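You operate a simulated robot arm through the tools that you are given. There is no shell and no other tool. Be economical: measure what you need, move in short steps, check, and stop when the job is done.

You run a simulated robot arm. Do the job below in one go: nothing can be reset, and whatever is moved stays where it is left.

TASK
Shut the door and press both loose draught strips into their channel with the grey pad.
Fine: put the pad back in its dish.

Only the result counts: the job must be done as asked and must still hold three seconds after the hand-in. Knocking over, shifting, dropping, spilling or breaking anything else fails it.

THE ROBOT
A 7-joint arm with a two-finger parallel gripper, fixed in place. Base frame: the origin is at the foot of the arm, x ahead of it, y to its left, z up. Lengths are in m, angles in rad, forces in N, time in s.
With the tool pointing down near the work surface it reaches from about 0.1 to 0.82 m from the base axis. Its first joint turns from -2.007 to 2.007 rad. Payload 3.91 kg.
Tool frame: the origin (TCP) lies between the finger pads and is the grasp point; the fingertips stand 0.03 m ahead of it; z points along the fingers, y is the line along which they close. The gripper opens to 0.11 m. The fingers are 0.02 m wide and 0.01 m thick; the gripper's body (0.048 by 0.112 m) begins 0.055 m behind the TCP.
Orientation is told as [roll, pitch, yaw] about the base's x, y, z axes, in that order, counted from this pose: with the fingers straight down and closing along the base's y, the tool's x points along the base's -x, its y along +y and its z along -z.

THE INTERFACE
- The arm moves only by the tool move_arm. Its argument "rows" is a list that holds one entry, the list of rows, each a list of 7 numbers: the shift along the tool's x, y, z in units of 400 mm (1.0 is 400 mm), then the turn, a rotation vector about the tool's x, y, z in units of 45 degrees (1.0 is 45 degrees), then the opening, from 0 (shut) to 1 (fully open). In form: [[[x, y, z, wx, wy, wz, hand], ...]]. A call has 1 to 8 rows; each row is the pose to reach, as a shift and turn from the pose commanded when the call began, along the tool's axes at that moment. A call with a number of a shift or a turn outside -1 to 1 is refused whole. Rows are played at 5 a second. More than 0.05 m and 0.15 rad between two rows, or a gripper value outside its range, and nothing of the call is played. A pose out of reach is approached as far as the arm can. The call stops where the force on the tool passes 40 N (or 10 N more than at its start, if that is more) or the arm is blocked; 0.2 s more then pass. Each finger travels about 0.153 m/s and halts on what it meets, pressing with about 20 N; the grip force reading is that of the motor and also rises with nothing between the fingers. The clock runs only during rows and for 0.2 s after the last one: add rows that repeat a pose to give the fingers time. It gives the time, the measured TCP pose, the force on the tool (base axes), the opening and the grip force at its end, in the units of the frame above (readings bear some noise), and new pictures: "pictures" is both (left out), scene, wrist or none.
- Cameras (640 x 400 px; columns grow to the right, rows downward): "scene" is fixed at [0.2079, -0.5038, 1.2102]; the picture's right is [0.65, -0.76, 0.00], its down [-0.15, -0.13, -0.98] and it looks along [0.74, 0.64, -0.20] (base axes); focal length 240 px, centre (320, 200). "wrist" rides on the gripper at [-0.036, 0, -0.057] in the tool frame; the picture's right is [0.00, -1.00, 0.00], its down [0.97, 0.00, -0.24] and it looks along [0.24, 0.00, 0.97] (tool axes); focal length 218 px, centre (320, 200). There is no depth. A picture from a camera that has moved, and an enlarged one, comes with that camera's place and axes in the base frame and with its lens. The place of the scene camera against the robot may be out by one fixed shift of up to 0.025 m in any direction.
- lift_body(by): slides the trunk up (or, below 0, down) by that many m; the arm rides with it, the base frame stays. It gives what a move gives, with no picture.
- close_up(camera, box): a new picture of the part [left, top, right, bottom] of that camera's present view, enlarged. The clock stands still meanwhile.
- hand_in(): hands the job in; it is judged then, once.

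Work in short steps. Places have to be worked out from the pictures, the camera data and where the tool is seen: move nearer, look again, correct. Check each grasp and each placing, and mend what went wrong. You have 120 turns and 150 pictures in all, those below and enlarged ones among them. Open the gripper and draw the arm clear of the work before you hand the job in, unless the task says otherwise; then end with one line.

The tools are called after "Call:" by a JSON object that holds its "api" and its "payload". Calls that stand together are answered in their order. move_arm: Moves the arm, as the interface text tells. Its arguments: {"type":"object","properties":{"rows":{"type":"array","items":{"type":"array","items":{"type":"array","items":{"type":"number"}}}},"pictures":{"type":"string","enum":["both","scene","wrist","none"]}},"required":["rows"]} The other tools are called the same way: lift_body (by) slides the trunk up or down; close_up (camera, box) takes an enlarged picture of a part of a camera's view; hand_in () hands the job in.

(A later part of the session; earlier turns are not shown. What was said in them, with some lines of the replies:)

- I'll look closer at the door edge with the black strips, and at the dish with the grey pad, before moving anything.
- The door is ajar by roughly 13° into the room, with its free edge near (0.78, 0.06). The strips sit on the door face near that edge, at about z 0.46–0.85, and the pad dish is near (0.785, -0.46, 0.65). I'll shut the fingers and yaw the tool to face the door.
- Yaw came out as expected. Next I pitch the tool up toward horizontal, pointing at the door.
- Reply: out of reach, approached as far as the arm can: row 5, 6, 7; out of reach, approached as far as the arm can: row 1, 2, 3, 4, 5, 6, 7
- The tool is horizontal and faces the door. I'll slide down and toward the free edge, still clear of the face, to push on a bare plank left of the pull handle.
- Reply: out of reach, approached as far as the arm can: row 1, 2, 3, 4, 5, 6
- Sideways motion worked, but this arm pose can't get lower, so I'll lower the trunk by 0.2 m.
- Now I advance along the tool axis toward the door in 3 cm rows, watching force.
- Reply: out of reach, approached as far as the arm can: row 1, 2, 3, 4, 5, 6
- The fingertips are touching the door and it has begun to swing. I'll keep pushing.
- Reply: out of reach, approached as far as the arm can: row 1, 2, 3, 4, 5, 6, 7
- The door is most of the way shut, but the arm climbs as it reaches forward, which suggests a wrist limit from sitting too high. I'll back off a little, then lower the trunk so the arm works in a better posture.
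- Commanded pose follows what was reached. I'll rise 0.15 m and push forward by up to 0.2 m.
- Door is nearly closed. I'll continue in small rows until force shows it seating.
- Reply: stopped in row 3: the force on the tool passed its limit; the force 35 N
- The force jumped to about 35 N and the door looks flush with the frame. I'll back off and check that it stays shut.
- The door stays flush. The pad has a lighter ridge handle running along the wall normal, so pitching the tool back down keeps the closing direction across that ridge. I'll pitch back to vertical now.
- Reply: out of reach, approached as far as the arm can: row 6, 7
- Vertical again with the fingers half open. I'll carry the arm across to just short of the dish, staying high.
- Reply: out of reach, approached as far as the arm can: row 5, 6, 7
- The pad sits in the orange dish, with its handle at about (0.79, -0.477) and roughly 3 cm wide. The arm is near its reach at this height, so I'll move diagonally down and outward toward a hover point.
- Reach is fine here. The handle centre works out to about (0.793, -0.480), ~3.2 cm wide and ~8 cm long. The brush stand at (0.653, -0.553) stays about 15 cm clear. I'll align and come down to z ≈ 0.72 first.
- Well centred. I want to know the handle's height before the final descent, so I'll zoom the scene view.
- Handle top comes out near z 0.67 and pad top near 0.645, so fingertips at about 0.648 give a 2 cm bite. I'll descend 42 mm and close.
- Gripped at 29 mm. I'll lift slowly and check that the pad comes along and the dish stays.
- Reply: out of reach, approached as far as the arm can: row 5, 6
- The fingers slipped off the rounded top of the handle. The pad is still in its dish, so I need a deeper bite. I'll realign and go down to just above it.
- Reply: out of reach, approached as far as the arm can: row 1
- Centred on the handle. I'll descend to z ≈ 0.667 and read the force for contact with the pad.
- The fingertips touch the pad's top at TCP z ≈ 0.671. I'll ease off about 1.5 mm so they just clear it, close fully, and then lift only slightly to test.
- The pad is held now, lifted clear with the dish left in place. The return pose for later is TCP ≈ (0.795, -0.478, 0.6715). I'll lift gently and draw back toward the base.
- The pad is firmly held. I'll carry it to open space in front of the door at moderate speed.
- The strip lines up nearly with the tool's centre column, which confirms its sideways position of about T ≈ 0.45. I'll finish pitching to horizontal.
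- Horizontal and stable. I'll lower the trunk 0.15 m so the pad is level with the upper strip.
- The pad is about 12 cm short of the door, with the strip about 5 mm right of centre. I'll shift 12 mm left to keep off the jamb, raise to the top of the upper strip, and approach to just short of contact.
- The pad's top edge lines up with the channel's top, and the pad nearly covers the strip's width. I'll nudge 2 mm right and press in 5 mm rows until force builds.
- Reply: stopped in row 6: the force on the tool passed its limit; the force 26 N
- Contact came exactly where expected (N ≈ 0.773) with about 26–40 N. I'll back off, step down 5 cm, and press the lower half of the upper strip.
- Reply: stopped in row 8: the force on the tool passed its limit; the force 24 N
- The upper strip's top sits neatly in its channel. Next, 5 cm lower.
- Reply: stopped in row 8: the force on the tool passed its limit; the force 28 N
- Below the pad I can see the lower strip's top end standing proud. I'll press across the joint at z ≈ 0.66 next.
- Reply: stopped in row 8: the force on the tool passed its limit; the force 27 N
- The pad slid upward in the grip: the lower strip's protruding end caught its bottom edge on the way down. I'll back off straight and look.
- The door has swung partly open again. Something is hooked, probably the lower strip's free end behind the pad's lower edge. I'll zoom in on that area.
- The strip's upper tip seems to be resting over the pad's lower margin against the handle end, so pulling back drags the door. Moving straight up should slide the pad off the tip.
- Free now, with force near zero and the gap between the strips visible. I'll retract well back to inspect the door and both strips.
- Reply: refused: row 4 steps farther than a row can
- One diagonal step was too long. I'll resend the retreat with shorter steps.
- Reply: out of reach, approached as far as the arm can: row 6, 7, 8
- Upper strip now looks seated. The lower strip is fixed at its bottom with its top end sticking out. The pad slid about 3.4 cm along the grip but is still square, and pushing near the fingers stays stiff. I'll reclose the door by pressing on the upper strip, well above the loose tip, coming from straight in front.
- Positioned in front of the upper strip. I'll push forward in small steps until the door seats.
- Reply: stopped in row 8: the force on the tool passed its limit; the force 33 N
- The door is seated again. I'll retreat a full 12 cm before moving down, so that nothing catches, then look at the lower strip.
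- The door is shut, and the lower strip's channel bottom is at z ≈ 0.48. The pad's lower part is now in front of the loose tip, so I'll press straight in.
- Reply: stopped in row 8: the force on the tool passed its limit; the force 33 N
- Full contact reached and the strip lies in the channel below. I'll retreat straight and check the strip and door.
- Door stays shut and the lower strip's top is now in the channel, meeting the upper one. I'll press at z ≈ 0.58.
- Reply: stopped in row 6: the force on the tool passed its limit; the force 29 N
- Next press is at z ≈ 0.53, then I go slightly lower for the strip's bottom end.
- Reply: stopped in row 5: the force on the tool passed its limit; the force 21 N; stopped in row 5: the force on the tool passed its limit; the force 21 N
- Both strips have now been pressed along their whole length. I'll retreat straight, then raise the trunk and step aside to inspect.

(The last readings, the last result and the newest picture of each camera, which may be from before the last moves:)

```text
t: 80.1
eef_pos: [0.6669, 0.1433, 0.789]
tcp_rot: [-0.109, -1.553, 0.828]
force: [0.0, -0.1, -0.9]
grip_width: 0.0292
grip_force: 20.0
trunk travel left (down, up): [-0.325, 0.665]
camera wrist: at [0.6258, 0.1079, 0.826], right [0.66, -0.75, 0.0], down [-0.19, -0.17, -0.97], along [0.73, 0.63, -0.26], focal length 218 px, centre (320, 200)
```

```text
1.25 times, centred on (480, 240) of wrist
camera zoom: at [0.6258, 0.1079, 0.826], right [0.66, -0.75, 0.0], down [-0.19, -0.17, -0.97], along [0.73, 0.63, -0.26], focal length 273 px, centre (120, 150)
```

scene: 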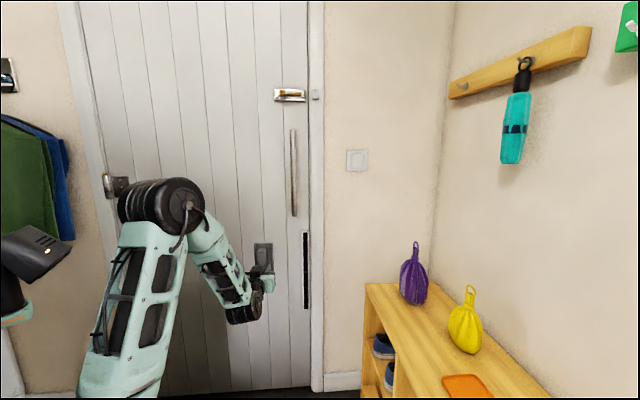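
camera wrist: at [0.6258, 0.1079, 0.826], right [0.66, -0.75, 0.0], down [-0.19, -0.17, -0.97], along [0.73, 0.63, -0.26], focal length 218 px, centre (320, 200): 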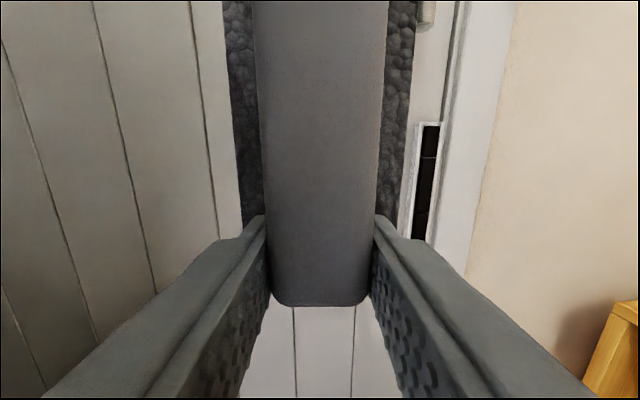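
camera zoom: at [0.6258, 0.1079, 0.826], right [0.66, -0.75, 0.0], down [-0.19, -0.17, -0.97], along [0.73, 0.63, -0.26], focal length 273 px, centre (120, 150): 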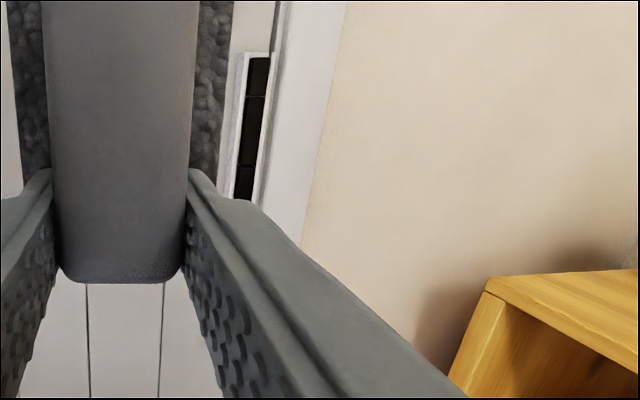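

Both strips now form one straight, flush line and the door is shut. Now I'll return the pad, first pitching the tool back down away from the door.

Call:
{"api": "move_arm", "payload": {"rows": [[[0, 0, -0.04, 0, 0, 0, 0], [0, 0, -0.08, 0, 0.16, 0, 0], [0, 0, -0.12, 0, 0.32, 0, 0], [0, 0, -0.16, 0, 0.48, 0, 0], [-0.05, 0, -0.16, 0, 0.64, 0, 0], [-0.1, 0, -0.16, 0, 0.8, 0, 0], [-0.15, 0, -0.16, 0, 0.96, 0, 0], [-0.15, 0, -0.16, 0, 1.0, 0, 0]]], "pictures": "none"}}

Call:
{"api": "move_arm", "payload": {"rows": [[[0, 0, 0, 0, 0.16, 0, 0], [0, 0, 0, 0, 0.32, 0, 0], [0, 0, 0, 0, 0.48, 0, 0], [0, 0, 0, 0, 0.64, 0, 0], [0, 0, 0, 0, 0.8, 0, 0], [0, 0, 0, 0, 0.96, 0, 0], [0, 0, 0, 0, 0.98, 0, 0], [0, 0, 0, 0, 0.98, 0, 0]]]}}

```text
t: 81.9
eef_pos: [0.6176, 0.1078, 0.8443]
tcp_rot: [0.023, -0.815, 0.723]
force: [0.1, -0.4, -0.4]
grip_width: 0.0297
grip_force: 20.8
out of reach, approached as far as the arm can: row 6, 7, 8
trunk travel left (down, up): [-0.325, 0.665]
```

```text
t: 83.7
eef_pos: [0.6185, 0.106, 0.8435]
tcp_rot: [0.016, -0.042, 0.738]
force: [-0.3, 0.2, -0.3]
grip_width: 0.0296
grip_force: 20.0
trunk travel left (down, up): [-0.325, 0.665]
camera wrist: at [0.6437, 0.1295, 0.9023], right [0.67, -0.74, -0.02], down [-0.72, -0.66, 0.2], along [-0.16, -0.12, -0.98], focal length 218 px, centre (320, 200)
```

scene: 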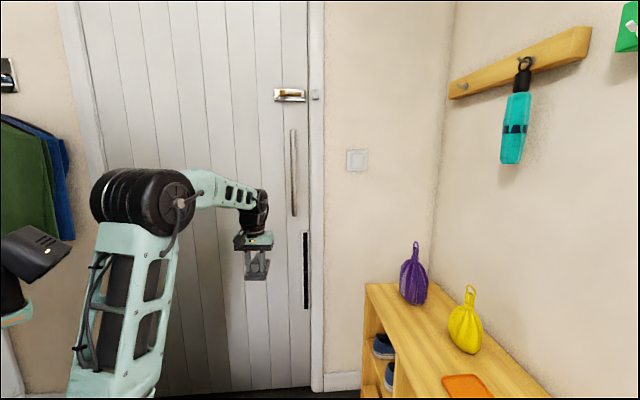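
wrist: 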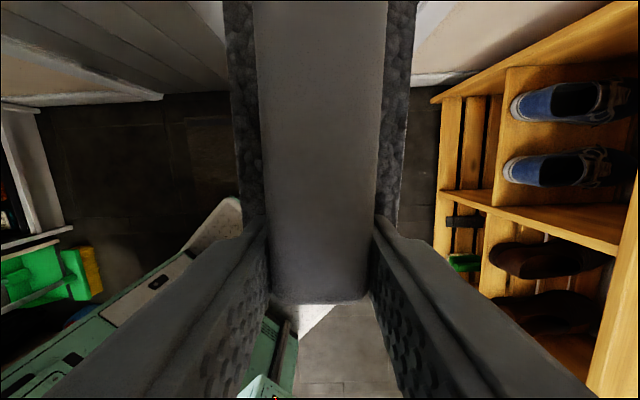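

The tool is slightly tilted and the pad sits ~3.8 cm off-centre in the grip. Placing it straight into the dish this way would bring the gripper close to the brush handle. So I'll level the tool, set the pad on the clear bench spot in front of the yellow bag, regrasp it centrally, then put it in the dish.

Call:
{"api": "move_arm", "payload": {"rows": [[[0.028, -0.1, 0.01, 0.02, 0.053, 0.037, 0], [0.056, -0.2, 0.02, 0.02, 0.053, 0.037, 0], [0.084, -0.3, 0.03, 0.02, 0.053, 0.037, 0], [0.112, -0.4, 0.04, 0.02, 0.053, 0.037, 0], [0.14, -0.5, 0.05, 0.02, 0.053, 0.037, 0], [0.168, -0.6, 0.06, 0.02, 0.053, 0.037, 0], [0.196, -0.7, 0.07, 0.02, 0.053, 0.037, 0], [0.196, -0.7, 0.07, 0.02, 0.053, 0.037, 0]]], "pictures": "wrist"}}

```text
t: 85.5
eef_pos: [0.7496, -0.1523, 0.8086]
tcp_rot: [0.0, -0.002, 0.71]
force: [0.0, -0.2, 0.3]
grip_width: 0.0293
grip_force: 19.7
trunk travel left (down, up): [-0.325, 0.665]
camera wrist: at [0.7766, -0.1283, 0.8647], right [0.65, -0.76, 0.0], down [-0.74, -0.63, 0.24], along [-0.18, -0.16, -0.97], focal length 218 px, centre (320, 200)
```

wrist: 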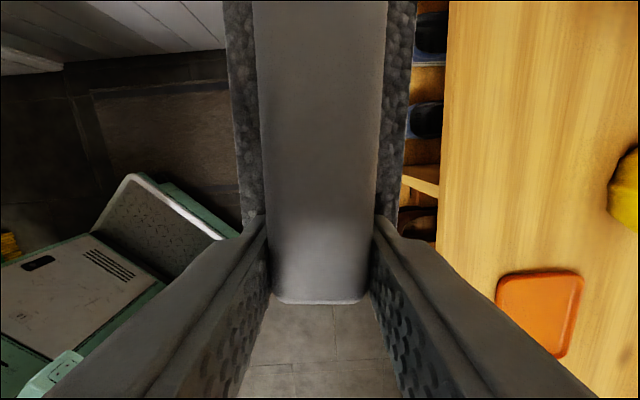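

Level again. The bench edge is at T ≈ 0.738, the dish ends near N ≈ 0.36, and the bag starts at T ≈ 0.89. I'll move above the clear spot at T ≈ 0.80, N ≈ 0.41.

Call:
{"api": "move_arm", "payload": {"rows": [[[0.03, -0.1, 0, 0, 0, 0, 0], [0.06, -0.2, 0, 0, 0, 0, 0], [0.09, -0.3, 0, 0, 0, 0, 0], [0.12, -0.4, 0.03, 0, 0, 0, 0], [0.145, -0.49, 0.06, 0, 0, 0, 0], [0.145, -0.49, 0.15, 0, 0, 0, 0], [0.145, -0.49, 0.2, 0, 0, 0, 0], [0.145, -0.49, 0.2, 0, 0, 0, 0]]]}}

Call:
{"api": "close_up", "payload": {"camera": "scene", "box": [380, 250, 520, 400]}}

```text
t: 87.3
eef_pos: [0.8337, -0.3388, 0.7288]
tcp_rot: [0.001, -0.002, 0.71]
force: [-0.1, 0.1, 0.0]
grip_width: 0.0295
grip_force: 20.3
trunk travel left (down, up): [-0.325, 0.665]
camera wrist: at [0.8615, -0.3153, 0.7853], right [0.65, -0.76, 0.0], down [-0.74, -0.63, 0.24], along [-0.18, -0.16, -0.97], focal length 218 px, centre (320, 200)
```

scene: 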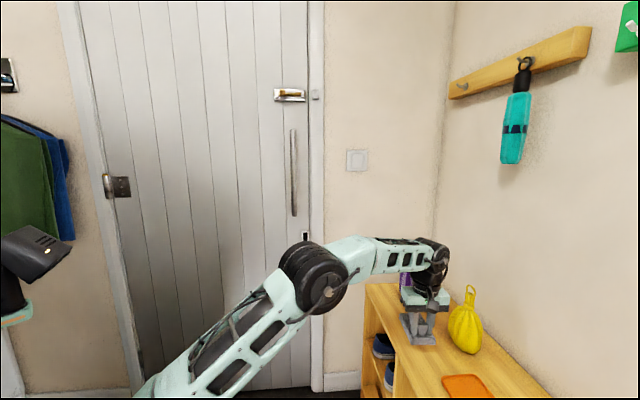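
wrist: 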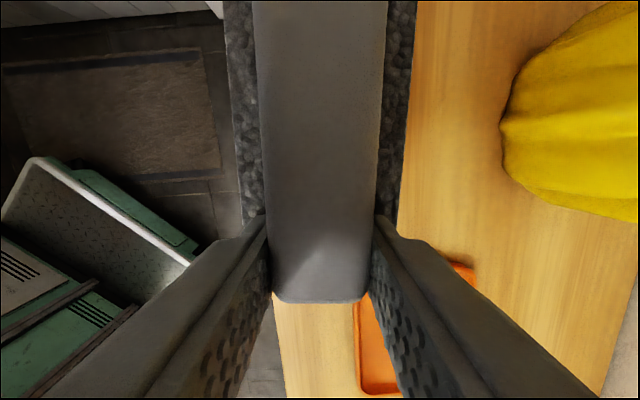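

```text
2.67 times, centred on (450, 325) of scene
camera zoom: at [0.2079, -0.5038, 1.2102], right [0.65, -0.76, 0.0], down [-0.15, -0.13, -0.98], along [0.74, 0.64, -0.2], focal length 640 px, centre (-27, -133)
```

zoom: 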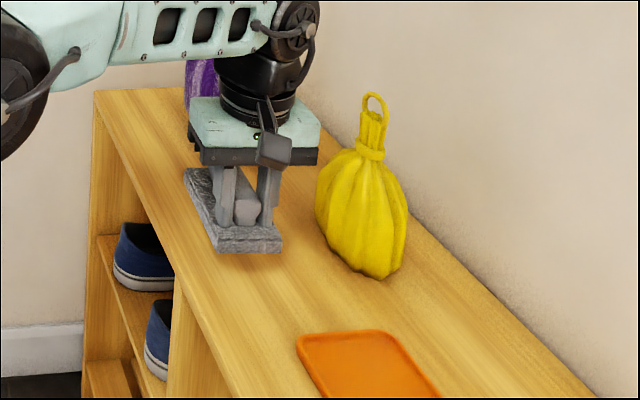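

The spot is clear. I'll lower toward the bench, slowing near contact.

Call:
{"api": "move_arm", "payload": {"rows": [[[0, 0, 0.06, 0, 0, 0, 0], [0, 0, 0.11, 0, 0, 0, 0], [0, 0, 0.13, 0, 0, 0, 0], [0, 0, 0.14, 0, 0, 0, 0], [0, 0, 0.145, 0, 0, 0, 0], [0, 0, 0.15, 0, 0, 0, 0], [0, 0, 0.15, 0, 0, 0, 0]]], "pictures": "none"}}

Call:
{"api": "close_up", "payload": {"camera": "scene", "box": [380, 300, 460, 370]}}

```text
t: 88.9
eef_pos: [0.8332, -0.3379, 0.6676]
tcp_rot: [-0.002, -0.001, 0.711]
force: [-0.2, 1.4, -1.2]
grip_width: 0.0294
grip_force: 20.2
trunk travel left (down, up): [-0.325, 0.665]
```

```text
5.71 times, centred on (420, 335) of scene
camera zoom: at [0.2079, -0.5038, 1.2102], right [0.65, -0.76, 0.0], down [-0.15, -0.13, -0.98], along [0.74, 0.64, -0.2], focal length 1372 px, centre (-251, -571)
```

zoom: 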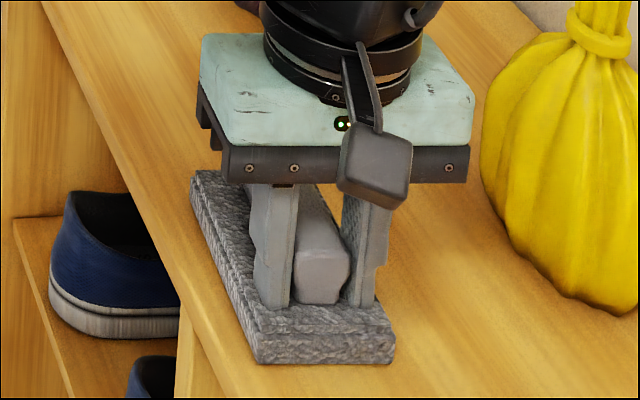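

No contact force yet. I'll continue down a few millimetres.

Call:
{"api": "move_arm", "payload": {"rows": [[[0, 0, 0.004, 0, 0, 0, 0], [0, 0, 0.008, 0, 0, 0, 0], [0, 0, 0.012, 0, 0, 0, 0], [0, 0, 0.012, 0, 0, 0, 0]]], "pictures": "none"}}

```text
t: 89.9
eef_pos: [0.8354, -0.3368, 0.6656]
tcp_rot: [-0.001, -0.004, 0.711]
force: [1.8, 2.1, 21.2]
grip_width: 0.0296
grip_force: 20.3
trunk travel left (down, up): [-0.325, 0.665]
```

The pad rests on the bench at TCP z ≈ 0.666. I'll ease the load, open the fingers, and rise clear.

Call:
{"api": "move_arm", "payload": {"rows": [[[0, 0, -0.003, 0, 0, 0, 0], [0, 0, -0.003, 0, 0, 0, 0.3], [0, 0, -0.003, 0, 0, 0, 0.45], [0, 0, -0.003, 0, 0, 0, 0.5], [0, 0, -0.05, 0, 0, 0, 0.5], [0, 0, -0.11, 0, 0, 0, 0.5], [0, 0, -0.16, 0, 0, 0, 0.5], [0, 0, -0.16, 0, 0, 0, 0.5]]]}}

```text
t: 91.7
eef_pos: [0.8325, -0.3369, 0.7273]
tcp_rot: [0.0, -0.004, 0.71]
force: [0.1, -0.1, 0.3]
grip_width: 0.0552
grip_force: 0.0
trunk travel left (down, up): [-0.325, 0.665]
camera wrist: at [0.8602, -0.313, 0.7851], right [0.65, -0.76, 0.0], down [-0.74, -0.63, 0.24], along [-0.18, -0.16, -0.97], focal length 218 px, centre (320, 200)
```

scene: 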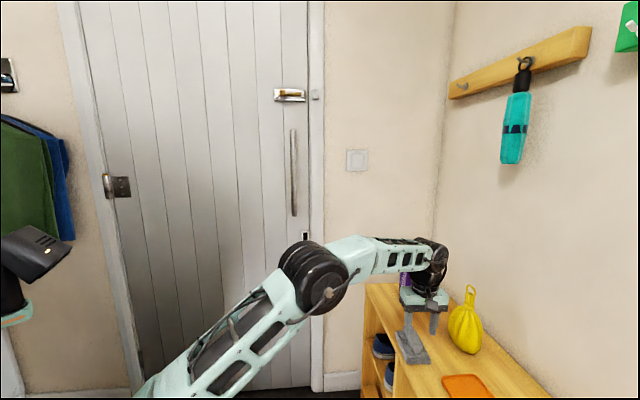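
wrist: 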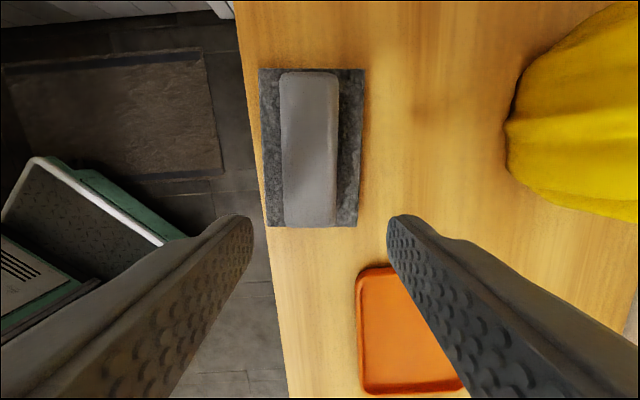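

The pad sits flat on the bench, with its handle centre near (0.856, -0.311). I'll shift 3.5 cm along N and 5 mm left to centre on it, then come down partway to check.

Call:
{"api": "move_arm", "payload": {"rows": [[[-0.04, 0.006, 0, 0, 0, 0, 0.5], [-0.0875, 0.0125, 0, 0, 0, 0, 0.5], [-0.0875, 0.0125, 0.03, 0, 0, 0, 0.5], [-0.0875, 0.0125, 0.03, 0, 0, 0, 0.5]]], "pictures": "wrist"}}

```text
t: 92.7
eef_pos: [0.8567, -0.3102, 0.7158]
tcp_rot: [0.001, -0.001, 0.71]
force: [-0.2, -0.3, 0.0]
grip_width: 0.055
grip_force: 0.0
trunk travel left (down, up): [-0.325, 0.665]
camera wrist: at [0.8844, -0.2873, 0.7723], right [0.65, -0.76, 0.0], down [-0.74, -0.63, 0.24], along [-0.18, -0.16, -0.97], focal length 218 px, centre (320, 200)
```

wrist: 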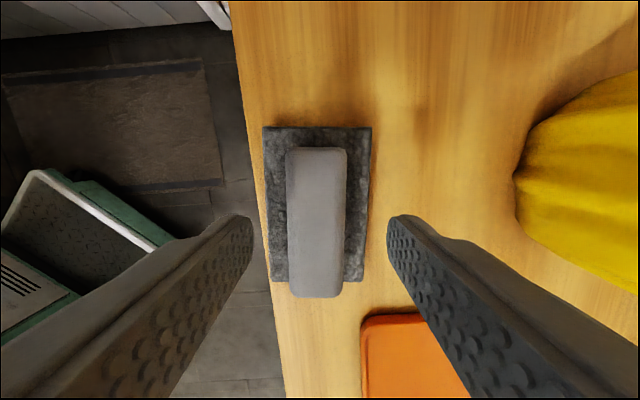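

Centred within a couple of millimetres. I'll descend to z ≈ 0.666, close, and test-lift slowly.

Call:
{"api": "move_arm", "payload": {"rows": [[[0, 0.005, 0.05, 0, 0, 0, 0.5], [0, 0.005, 0.1, 0, 0, 0, 0.5], [0, 0.005, 0.124, 0, 0, 0, 0.45], [0, 0.005, 0.124, 0, 0, 0, 0.3], [0, 0.005, 0.124, 0, 0, 0, 0.15], [0, 0.005, 0.124, 0, 0, 0, 0], [0, 0.005, 0.124, 0, 0, 0, 0], [0, 0.005, 0.124, 0, 0, 0, 0]]], "pictures": "none"}}

Call:
{"api": "move_arm", "payload": {"rows": [[[0, 0, -0.01, 0, 0, 0, 0], [0, 0, -0.02, 0, 0, 0, 0], [0, 0, -0.04, 0, 0, 0, 0], [0, 0, -0.06, 0, 0, 0, 0], [0, 0, -0.09, 0, 0, 0, 0], [0, 0, -0.12, 0, 0, 0, 0], [0, 0, -0.16, 0, 0, 0, 0], [0, 0, -0.2, 0, 0, 0, 0]]]}}

```text
t: 94.5
eef_pos: [0.8548, -0.3114, 0.6655]
tcp_rot: [0.001, -0.001, 0.711]
force: [-1.2, 0.2, 5.0]
grip_width: 0.0294
grip_force: 20.1
trunk travel left (down, up): [-0.325, 0.665]
```

```text
t: 96.3
eef_pos: [0.8545, -0.3102, 0.7453]
tcp_rot: [0.0, -0.002, 0.712]
force: [0.3, 1.5, -0.5]
grip_width: 0.0295
grip_force: 20.2
trunk travel left (down, up): [-0.325, 0.665]
camera wrist: at [0.8828, -0.2862, 0.8025], right [0.65, -0.76, 0.0], down [-0.74, -0.63, 0.24], along [-0.18, -0.16, -0.97], focal length 218 px, centre (320, 200)
```

scene: 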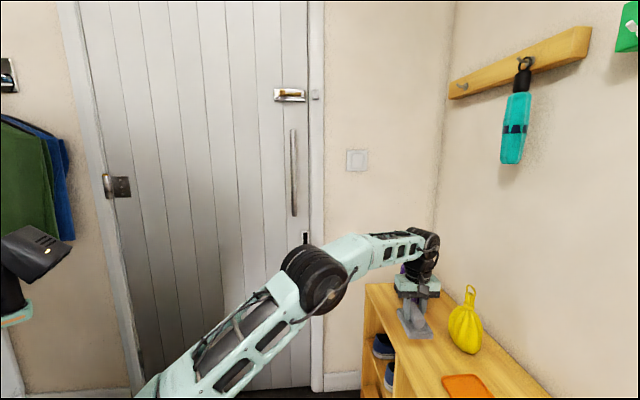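
wrist: 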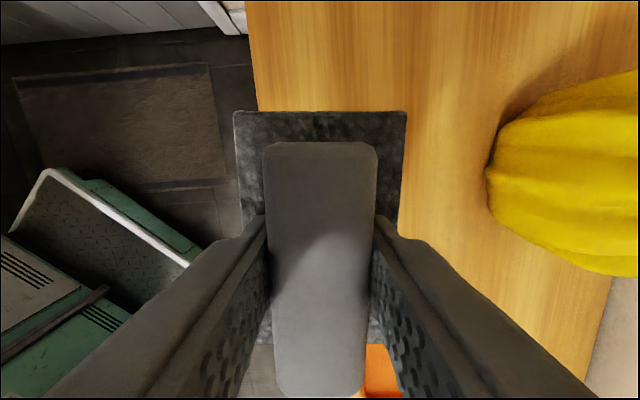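

The grip matches the first one exactly, so the same release point (0.795, -0.478) applies, and the dish hasn't moved. I'll travel along the bench front first, then over the dish, keeping away from the bag.

Call:
{"api": "move_arm", "payload": {"rows": [[[0.08, 0, -0.01, 0, 0, 0, 0], [0.17, 0, -0.02, 0, 0, 0, 0], [0.26, 0, -0.02, 0, 0, 0, 0], [0.33, -0.05, -0.02, 0, 0, 0, 0], [0.387, -0.12, -0.02, 0, 0, 0, 0], [0.387, -0.18, -0.01, 0, 0, 0, 0], [0.387, -0.222, 0, 0, 0, 0, 0], [0.387, -0.222, 0, 0, 0, 0, 0]]]}}

Call:
{"api": "close_up", "payload": {"camera": "scene", "box": [420, 310, 540, 400]}}

```text
t: 98.1
eef_pos: [0.7976, -0.4803, 0.7457]
tcp_rot: [-0.001, -0.001, 0.71]
force: [-0.3, -0.7, -0.6]
grip_width: 0.0295
grip_force: 20.2
trunk travel left (down, up): [-0.325, 0.665]
camera wrist: at [0.8251, -0.4548, 0.8027], right [0.65, -0.76, 0.0], down [-0.74, -0.63, 0.24], along [-0.18, -0.16, -0.97], focal length 218 px, centre (320, 200)
```

scene: 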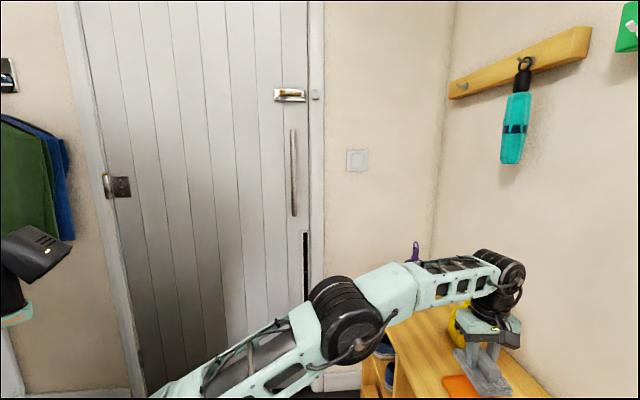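
wrist: 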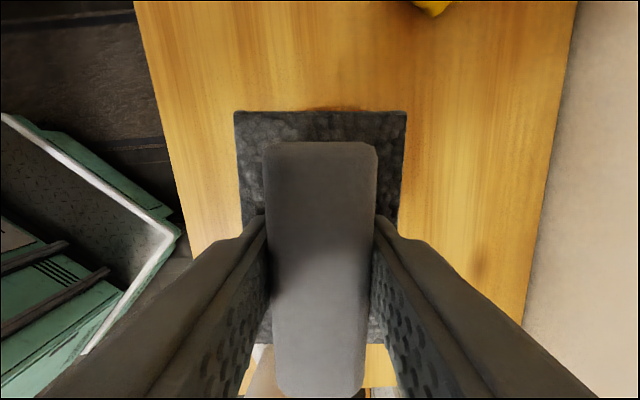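

```text
4.44 times, centred on (480, 355) of scene
camera zoom: at [0.2079, -0.5038, 1.2102], right [0.65, -0.76, 0.0], down [-0.15, -0.13, -0.98], along [0.74, 0.64, -0.2], focal length 1067 px, centre (-391, -489)
```

zoom: 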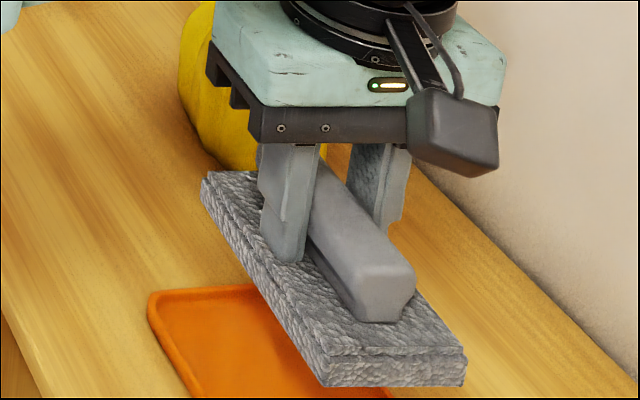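

I'll trim 3.5 mm left and lower to just above the dish floor for a check.

Call:
{"api": "move_arm", "payload": {"rows": [[[0, 0.009, 0.02, 0, 0, 0, 0], [0, 0.01, 0.07, 0, 0, 0, 0], [0, 0.01, 0.12, 0, 0, 0, 0], [0, 0.01, 0.15, 0, 0, 0, 0], [0, 0.01, 0.15, 0, 0, 0, 0]]], "pictures": "wrist"}}

Call:
{"api": "close_up", "payload": {"camera": "scene", "box": [420, 310, 540, 400]}}

```text
t: 99.3
eef_pos: [0.7939, -0.4746, 0.6856]
tcp_rot: [-0.002, -0.001, 0.71]
force: [-0.6, -0.1, -0.8]
grip_width: 0.0295
grip_force: 20.8
trunk travel left (down, up): [-0.325, 0.665]
camera wrist: at [0.8222, -0.4511, 0.7433], right [0.65, -0.76, 0.0], down [-0.74, -0.63, 0.24], along [-0.18, -0.16, -0.97], focal length 218 px, centre (320, 200)
```

wrist: 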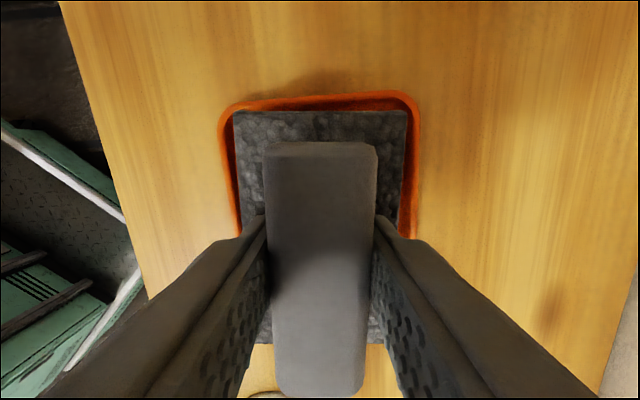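

```text
4.44 times, centred on (480, 355) of scene
camera zoom: at [0.2079, -0.5038, 1.2102], right [0.65, -0.76, 0.0], down [-0.15, -0.13, -0.98], along [0.74, 0.64, -0.2], focal length 1067 px, centre (-391, -489)
```

zoom: 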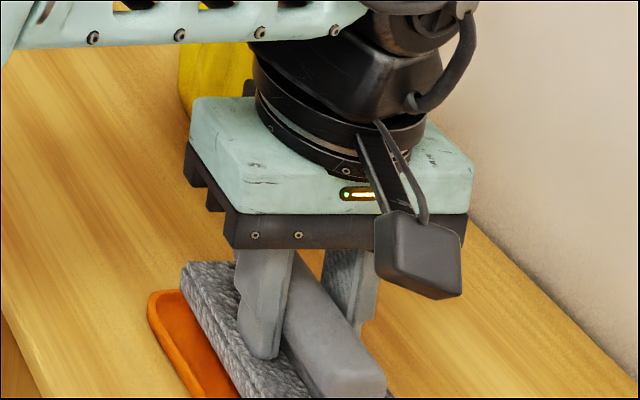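

The pad is centred over the dish. I'll lower gently to contact with the dish floor.

Call:
{"api": "move_arm", "payload": {"rows": [[[0, 0, 0.015, 0, 0, 0, 0], [0, 0, 0.025, 0, 0, 0, 0], [0, 0, 0.031, 0, 0, 0, 0], [0, 0, 0.035, 0, 0, 0, 0], [0, 0, 0.038, 0, 0, 0, 0], [0, 0, 0.038, 0, 0, 0, 0]]], "pictures": "wrist"}}

```text
t: 100.7
eef_pos: [0.7924, -0.4754, 0.6706]
tcp_rot: [-0.001, -0.002, 0.71]
force: [-0.1, 0.6, -1.2]
grip_width: 0.0296
grip_force: 19.7
trunk travel left (down, up): [-0.325, 0.665]
camera wrist: at [0.8214, -0.4511, 0.7278], right [0.65, -0.76, 0.0], down [-0.74, -0.63, 0.24], along [-0.18, -0.16, -0.97], focal length 218 px, centre (320, 200)
```

wrist: 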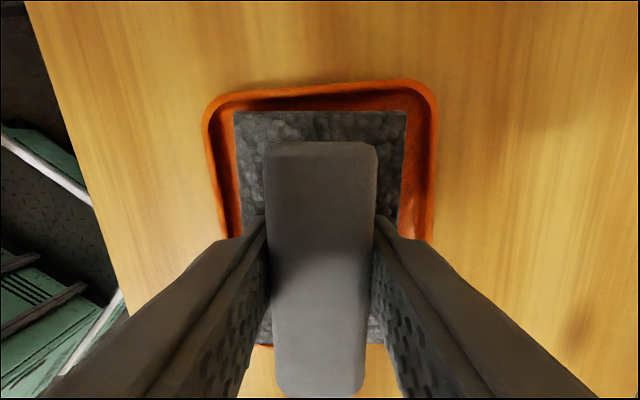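

Call:
{"api": "move_arm", "payload": {"rows": [[[0, 0, 0.004, 0, 0, 0, 0], [0, 0, 0.007, 0, 0, 0, 0], [0, 0, 0.007, 0, 0, 0, 0]]], "pictures": "none"}}

```text
t: 101.5
eef_pos: [0.7936, -0.476, 0.6705]
tcp_rot: [-0.003, -0.004, 0.712]
force: [2.6, 0.3, 14.7]
grip_width: 0.0296
grip_force: 19.7
trunk travel left (down, up): [-0.325, 0.665]
```

Contact at 15 N: the pad is on the dish floor. I'll ease off, open, and rise straight up.

Call:
{"api": "move_arm", "payload": {"rows": [[[0, 0, -0.004, 0, 0, 0, 0], [0, 0, -0.005, 0, 0, 0, 0.33], [0, 0, -0.005, 0, 0, 0, 0.42], [0, 0, -0.005, 0, 0, 0, 0.45], [0, 0, -0.04, 0, 0, 0, 0.45], [0, 0, -0.1, 0, 0, 0, 0.45], [0, 0, -0.17, 0, 0, 0, 0.45], [0, 0, -0.25, 0, 0, 0, 0.45]]]}}

Call:
{"api": "close_up", "payload": {"camera": "scene", "box": [420, 310, 540, 400]}}

Call:
{"api": "close_up", "payload": {"camera": "wrist", "box": [220, 60, 420, 260]}}

```text
t: 103.3
eef_pos: [0.7931, -0.474, 0.7656]
tcp_rot: [0.003, -0.001, 0.712]
force: [0.1, 0.3, -0.4]
grip_width: 0.0494
grip_force: 0.1
trunk travel left (down, up): [-0.325, 0.665]
camera wrist: at [0.8203, -0.4497, 0.8238], right [0.65, -0.76, 0.0], down [-0.74, -0.63, 0.24], along [-0.18, -0.15, -0.97], focal length 218 px, centre (320, 200)
```

scene: 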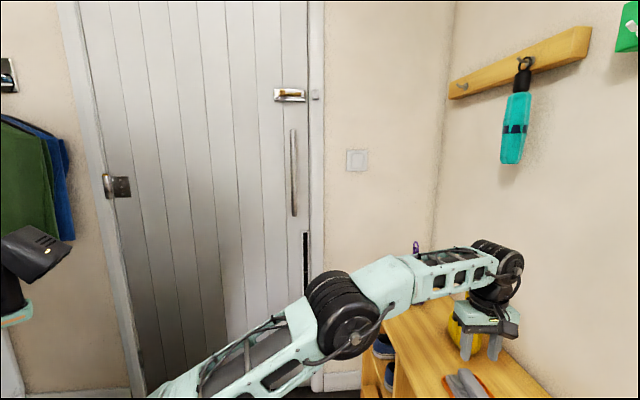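
wrist: 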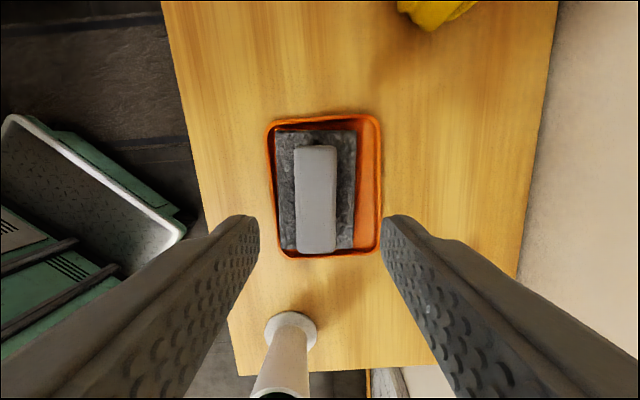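

```text
4.44 times, centred on (480, 355) of scene
camera zoom: at [0.2079, -0.5038, 1.2102], right [0.65, -0.76, 0.0], down [-0.15, -0.13, -0.98], along [0.74, 0.64, -0.2], focal length 1067 px, centre (-391, -489)
```

zoom: 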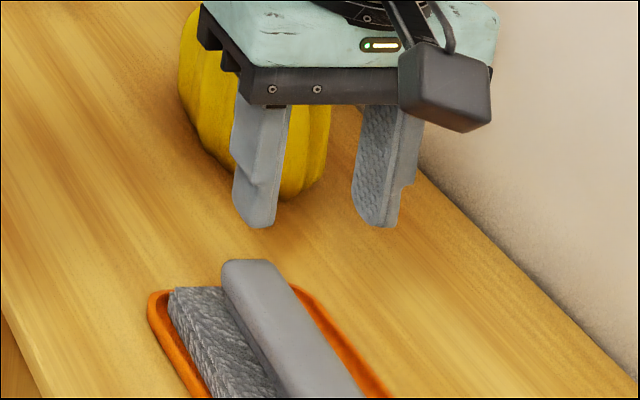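

```text
2.00 times, centred on (320, 160) of wrist
camera zoom: at [0.8203, -0.4497, 0.8238], right [0.65, -0.76, 0.0], down [-0.74, -0.63, 0.24], along [-0.18, -0.15, -0.97], focal length 436 px, centre (320, 280)
```

zoom: 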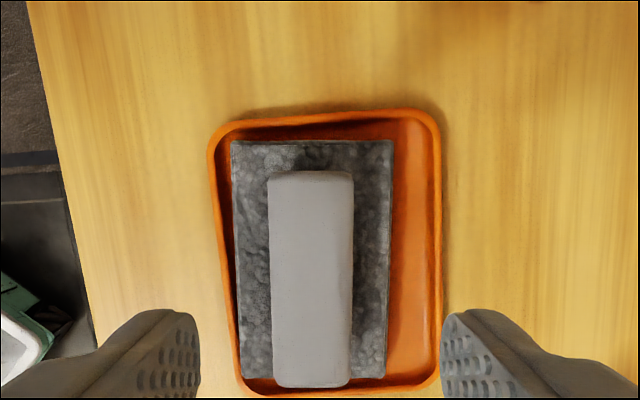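

The pad is back inside the dish, lying flat. I'll draw the arm up and back clear of the bench, then do a final check.

Call:
{"api": "move_arm", "payload": {"rows": [[[0, 0.03, -0.05, 0, 0, 0, 0.45], [0, 0.1, -0.1, 0, 0, 0, 0.45], [0, 0.19, -0.15, 0, 0, 0, 0.45], [0, 0.29, -0.18, 0, 0, 0, 0.45], [0, 0.39, -0.2, 0, 0, 0, 0.45], [0, 0.49, -0.2, 0, 0, 0, 0.45], [0, 0.6, -0.2, 0, 0, 0, 0.45], [0, 0.7, -0.2, 0, 0, 0, 0.45]]]}}

Call:
{"api": "close_up", "payload": {"camera": "scene", "box": [280, 220, 340, 320]}}

Call:
{"api": "close_up", "payload": {"camera": "scene", "box": [420, 340, 520, 400]}}

Call:
{"api": "close_up", "payload": {"camera": "scene", "box": [260, 70, 360, 132]}}

```text
t: 105.1
eef_pos: [0.6105, -0.2628, 0.8497]
tcp_rot: [-0.001, -0.003, 0.711]
force: [-0.2, -0.7, 0.0]
grip_width: 0.0494
grip_force: 0.0
trunk travel left (down, up): [-0.325, 0.665]
camera wrist: at [0.638, -0.2396, 0.907], right [0.65, -0.76, 0.0], down [-0.74, -0.63, 0.24], along [-0.18, -0.16, -0.97], focal length 218 px, centre (320, 200)
```

scene: 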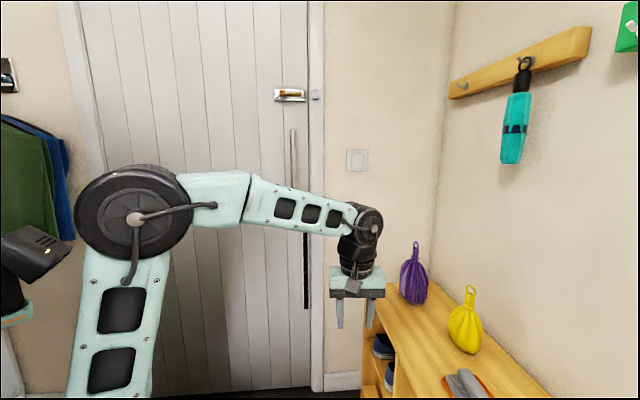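
wrist: 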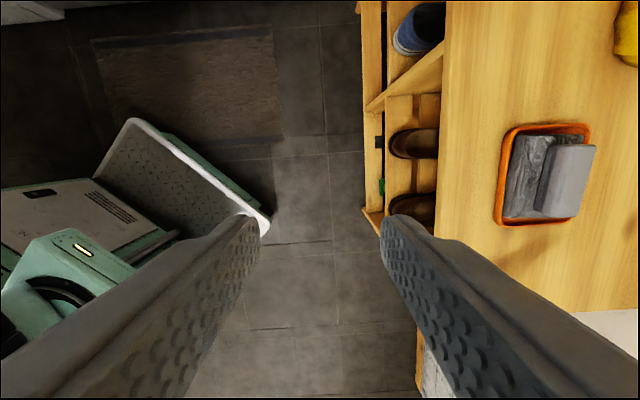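

```text
4.00 times, centred on (310, 270) of scene
camera zoom: at [0.2079, -0.5038, 1.2102], right [0.65, -0.76, 0.0], down [-0.15, -0.13, -0.98], along [0.74, 0.64, -0.2], focal length 960 px, centre (360, -80)
```

zoom: 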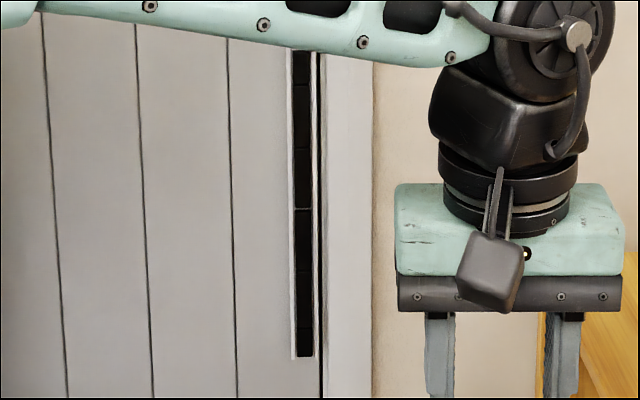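

```text
6.40 times, centred on (470, 370) of scene
camera zoom: at [0.2079, -0.5038, 1.2102], right [0.65, -0.76, 0.0], down [-0.15, -0.13, -0.98], along [0.74, 0.64, -0.2], focal length 1536 px, centre (-640, -888)
```

zoom: 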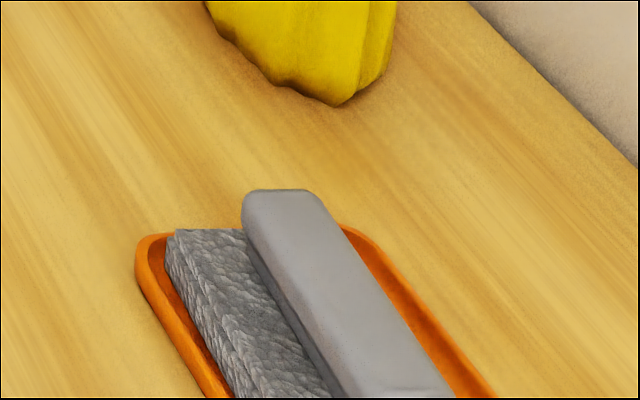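

```text
6.40 times, centred on (310, 101) of scene
camera zoom: at [0.2079, -0.5038, 1.2102], right [0.65, -0.76, 0.0], down [-0.15, -0.13, -0.98], along [0.74, 0.64, -0.2], focal length 1536 px, centre (384, 834)
```

zoom: 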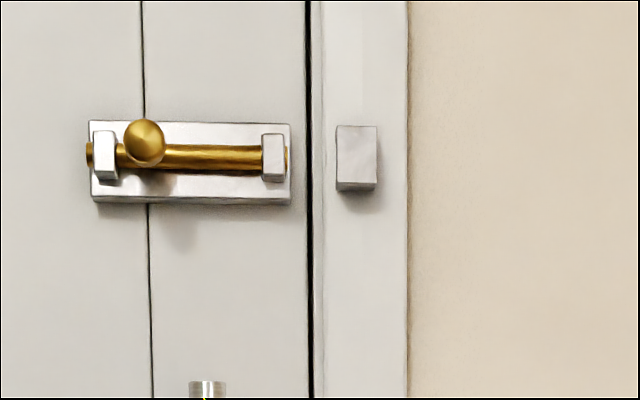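

Everything checks out: the door is flush, both strips are straight in the channel, the pad is in its dish, and nothing else has moved. The gripper is open and clear, so I'm handing in.

Call:
{"api": "hand_in", "payload": {}}

```text
The job is handed in.
```

The door is shut, both draught strips are pressed into their channel, and the grey pad is back in its dish, sitting slightly to the left of where it started.
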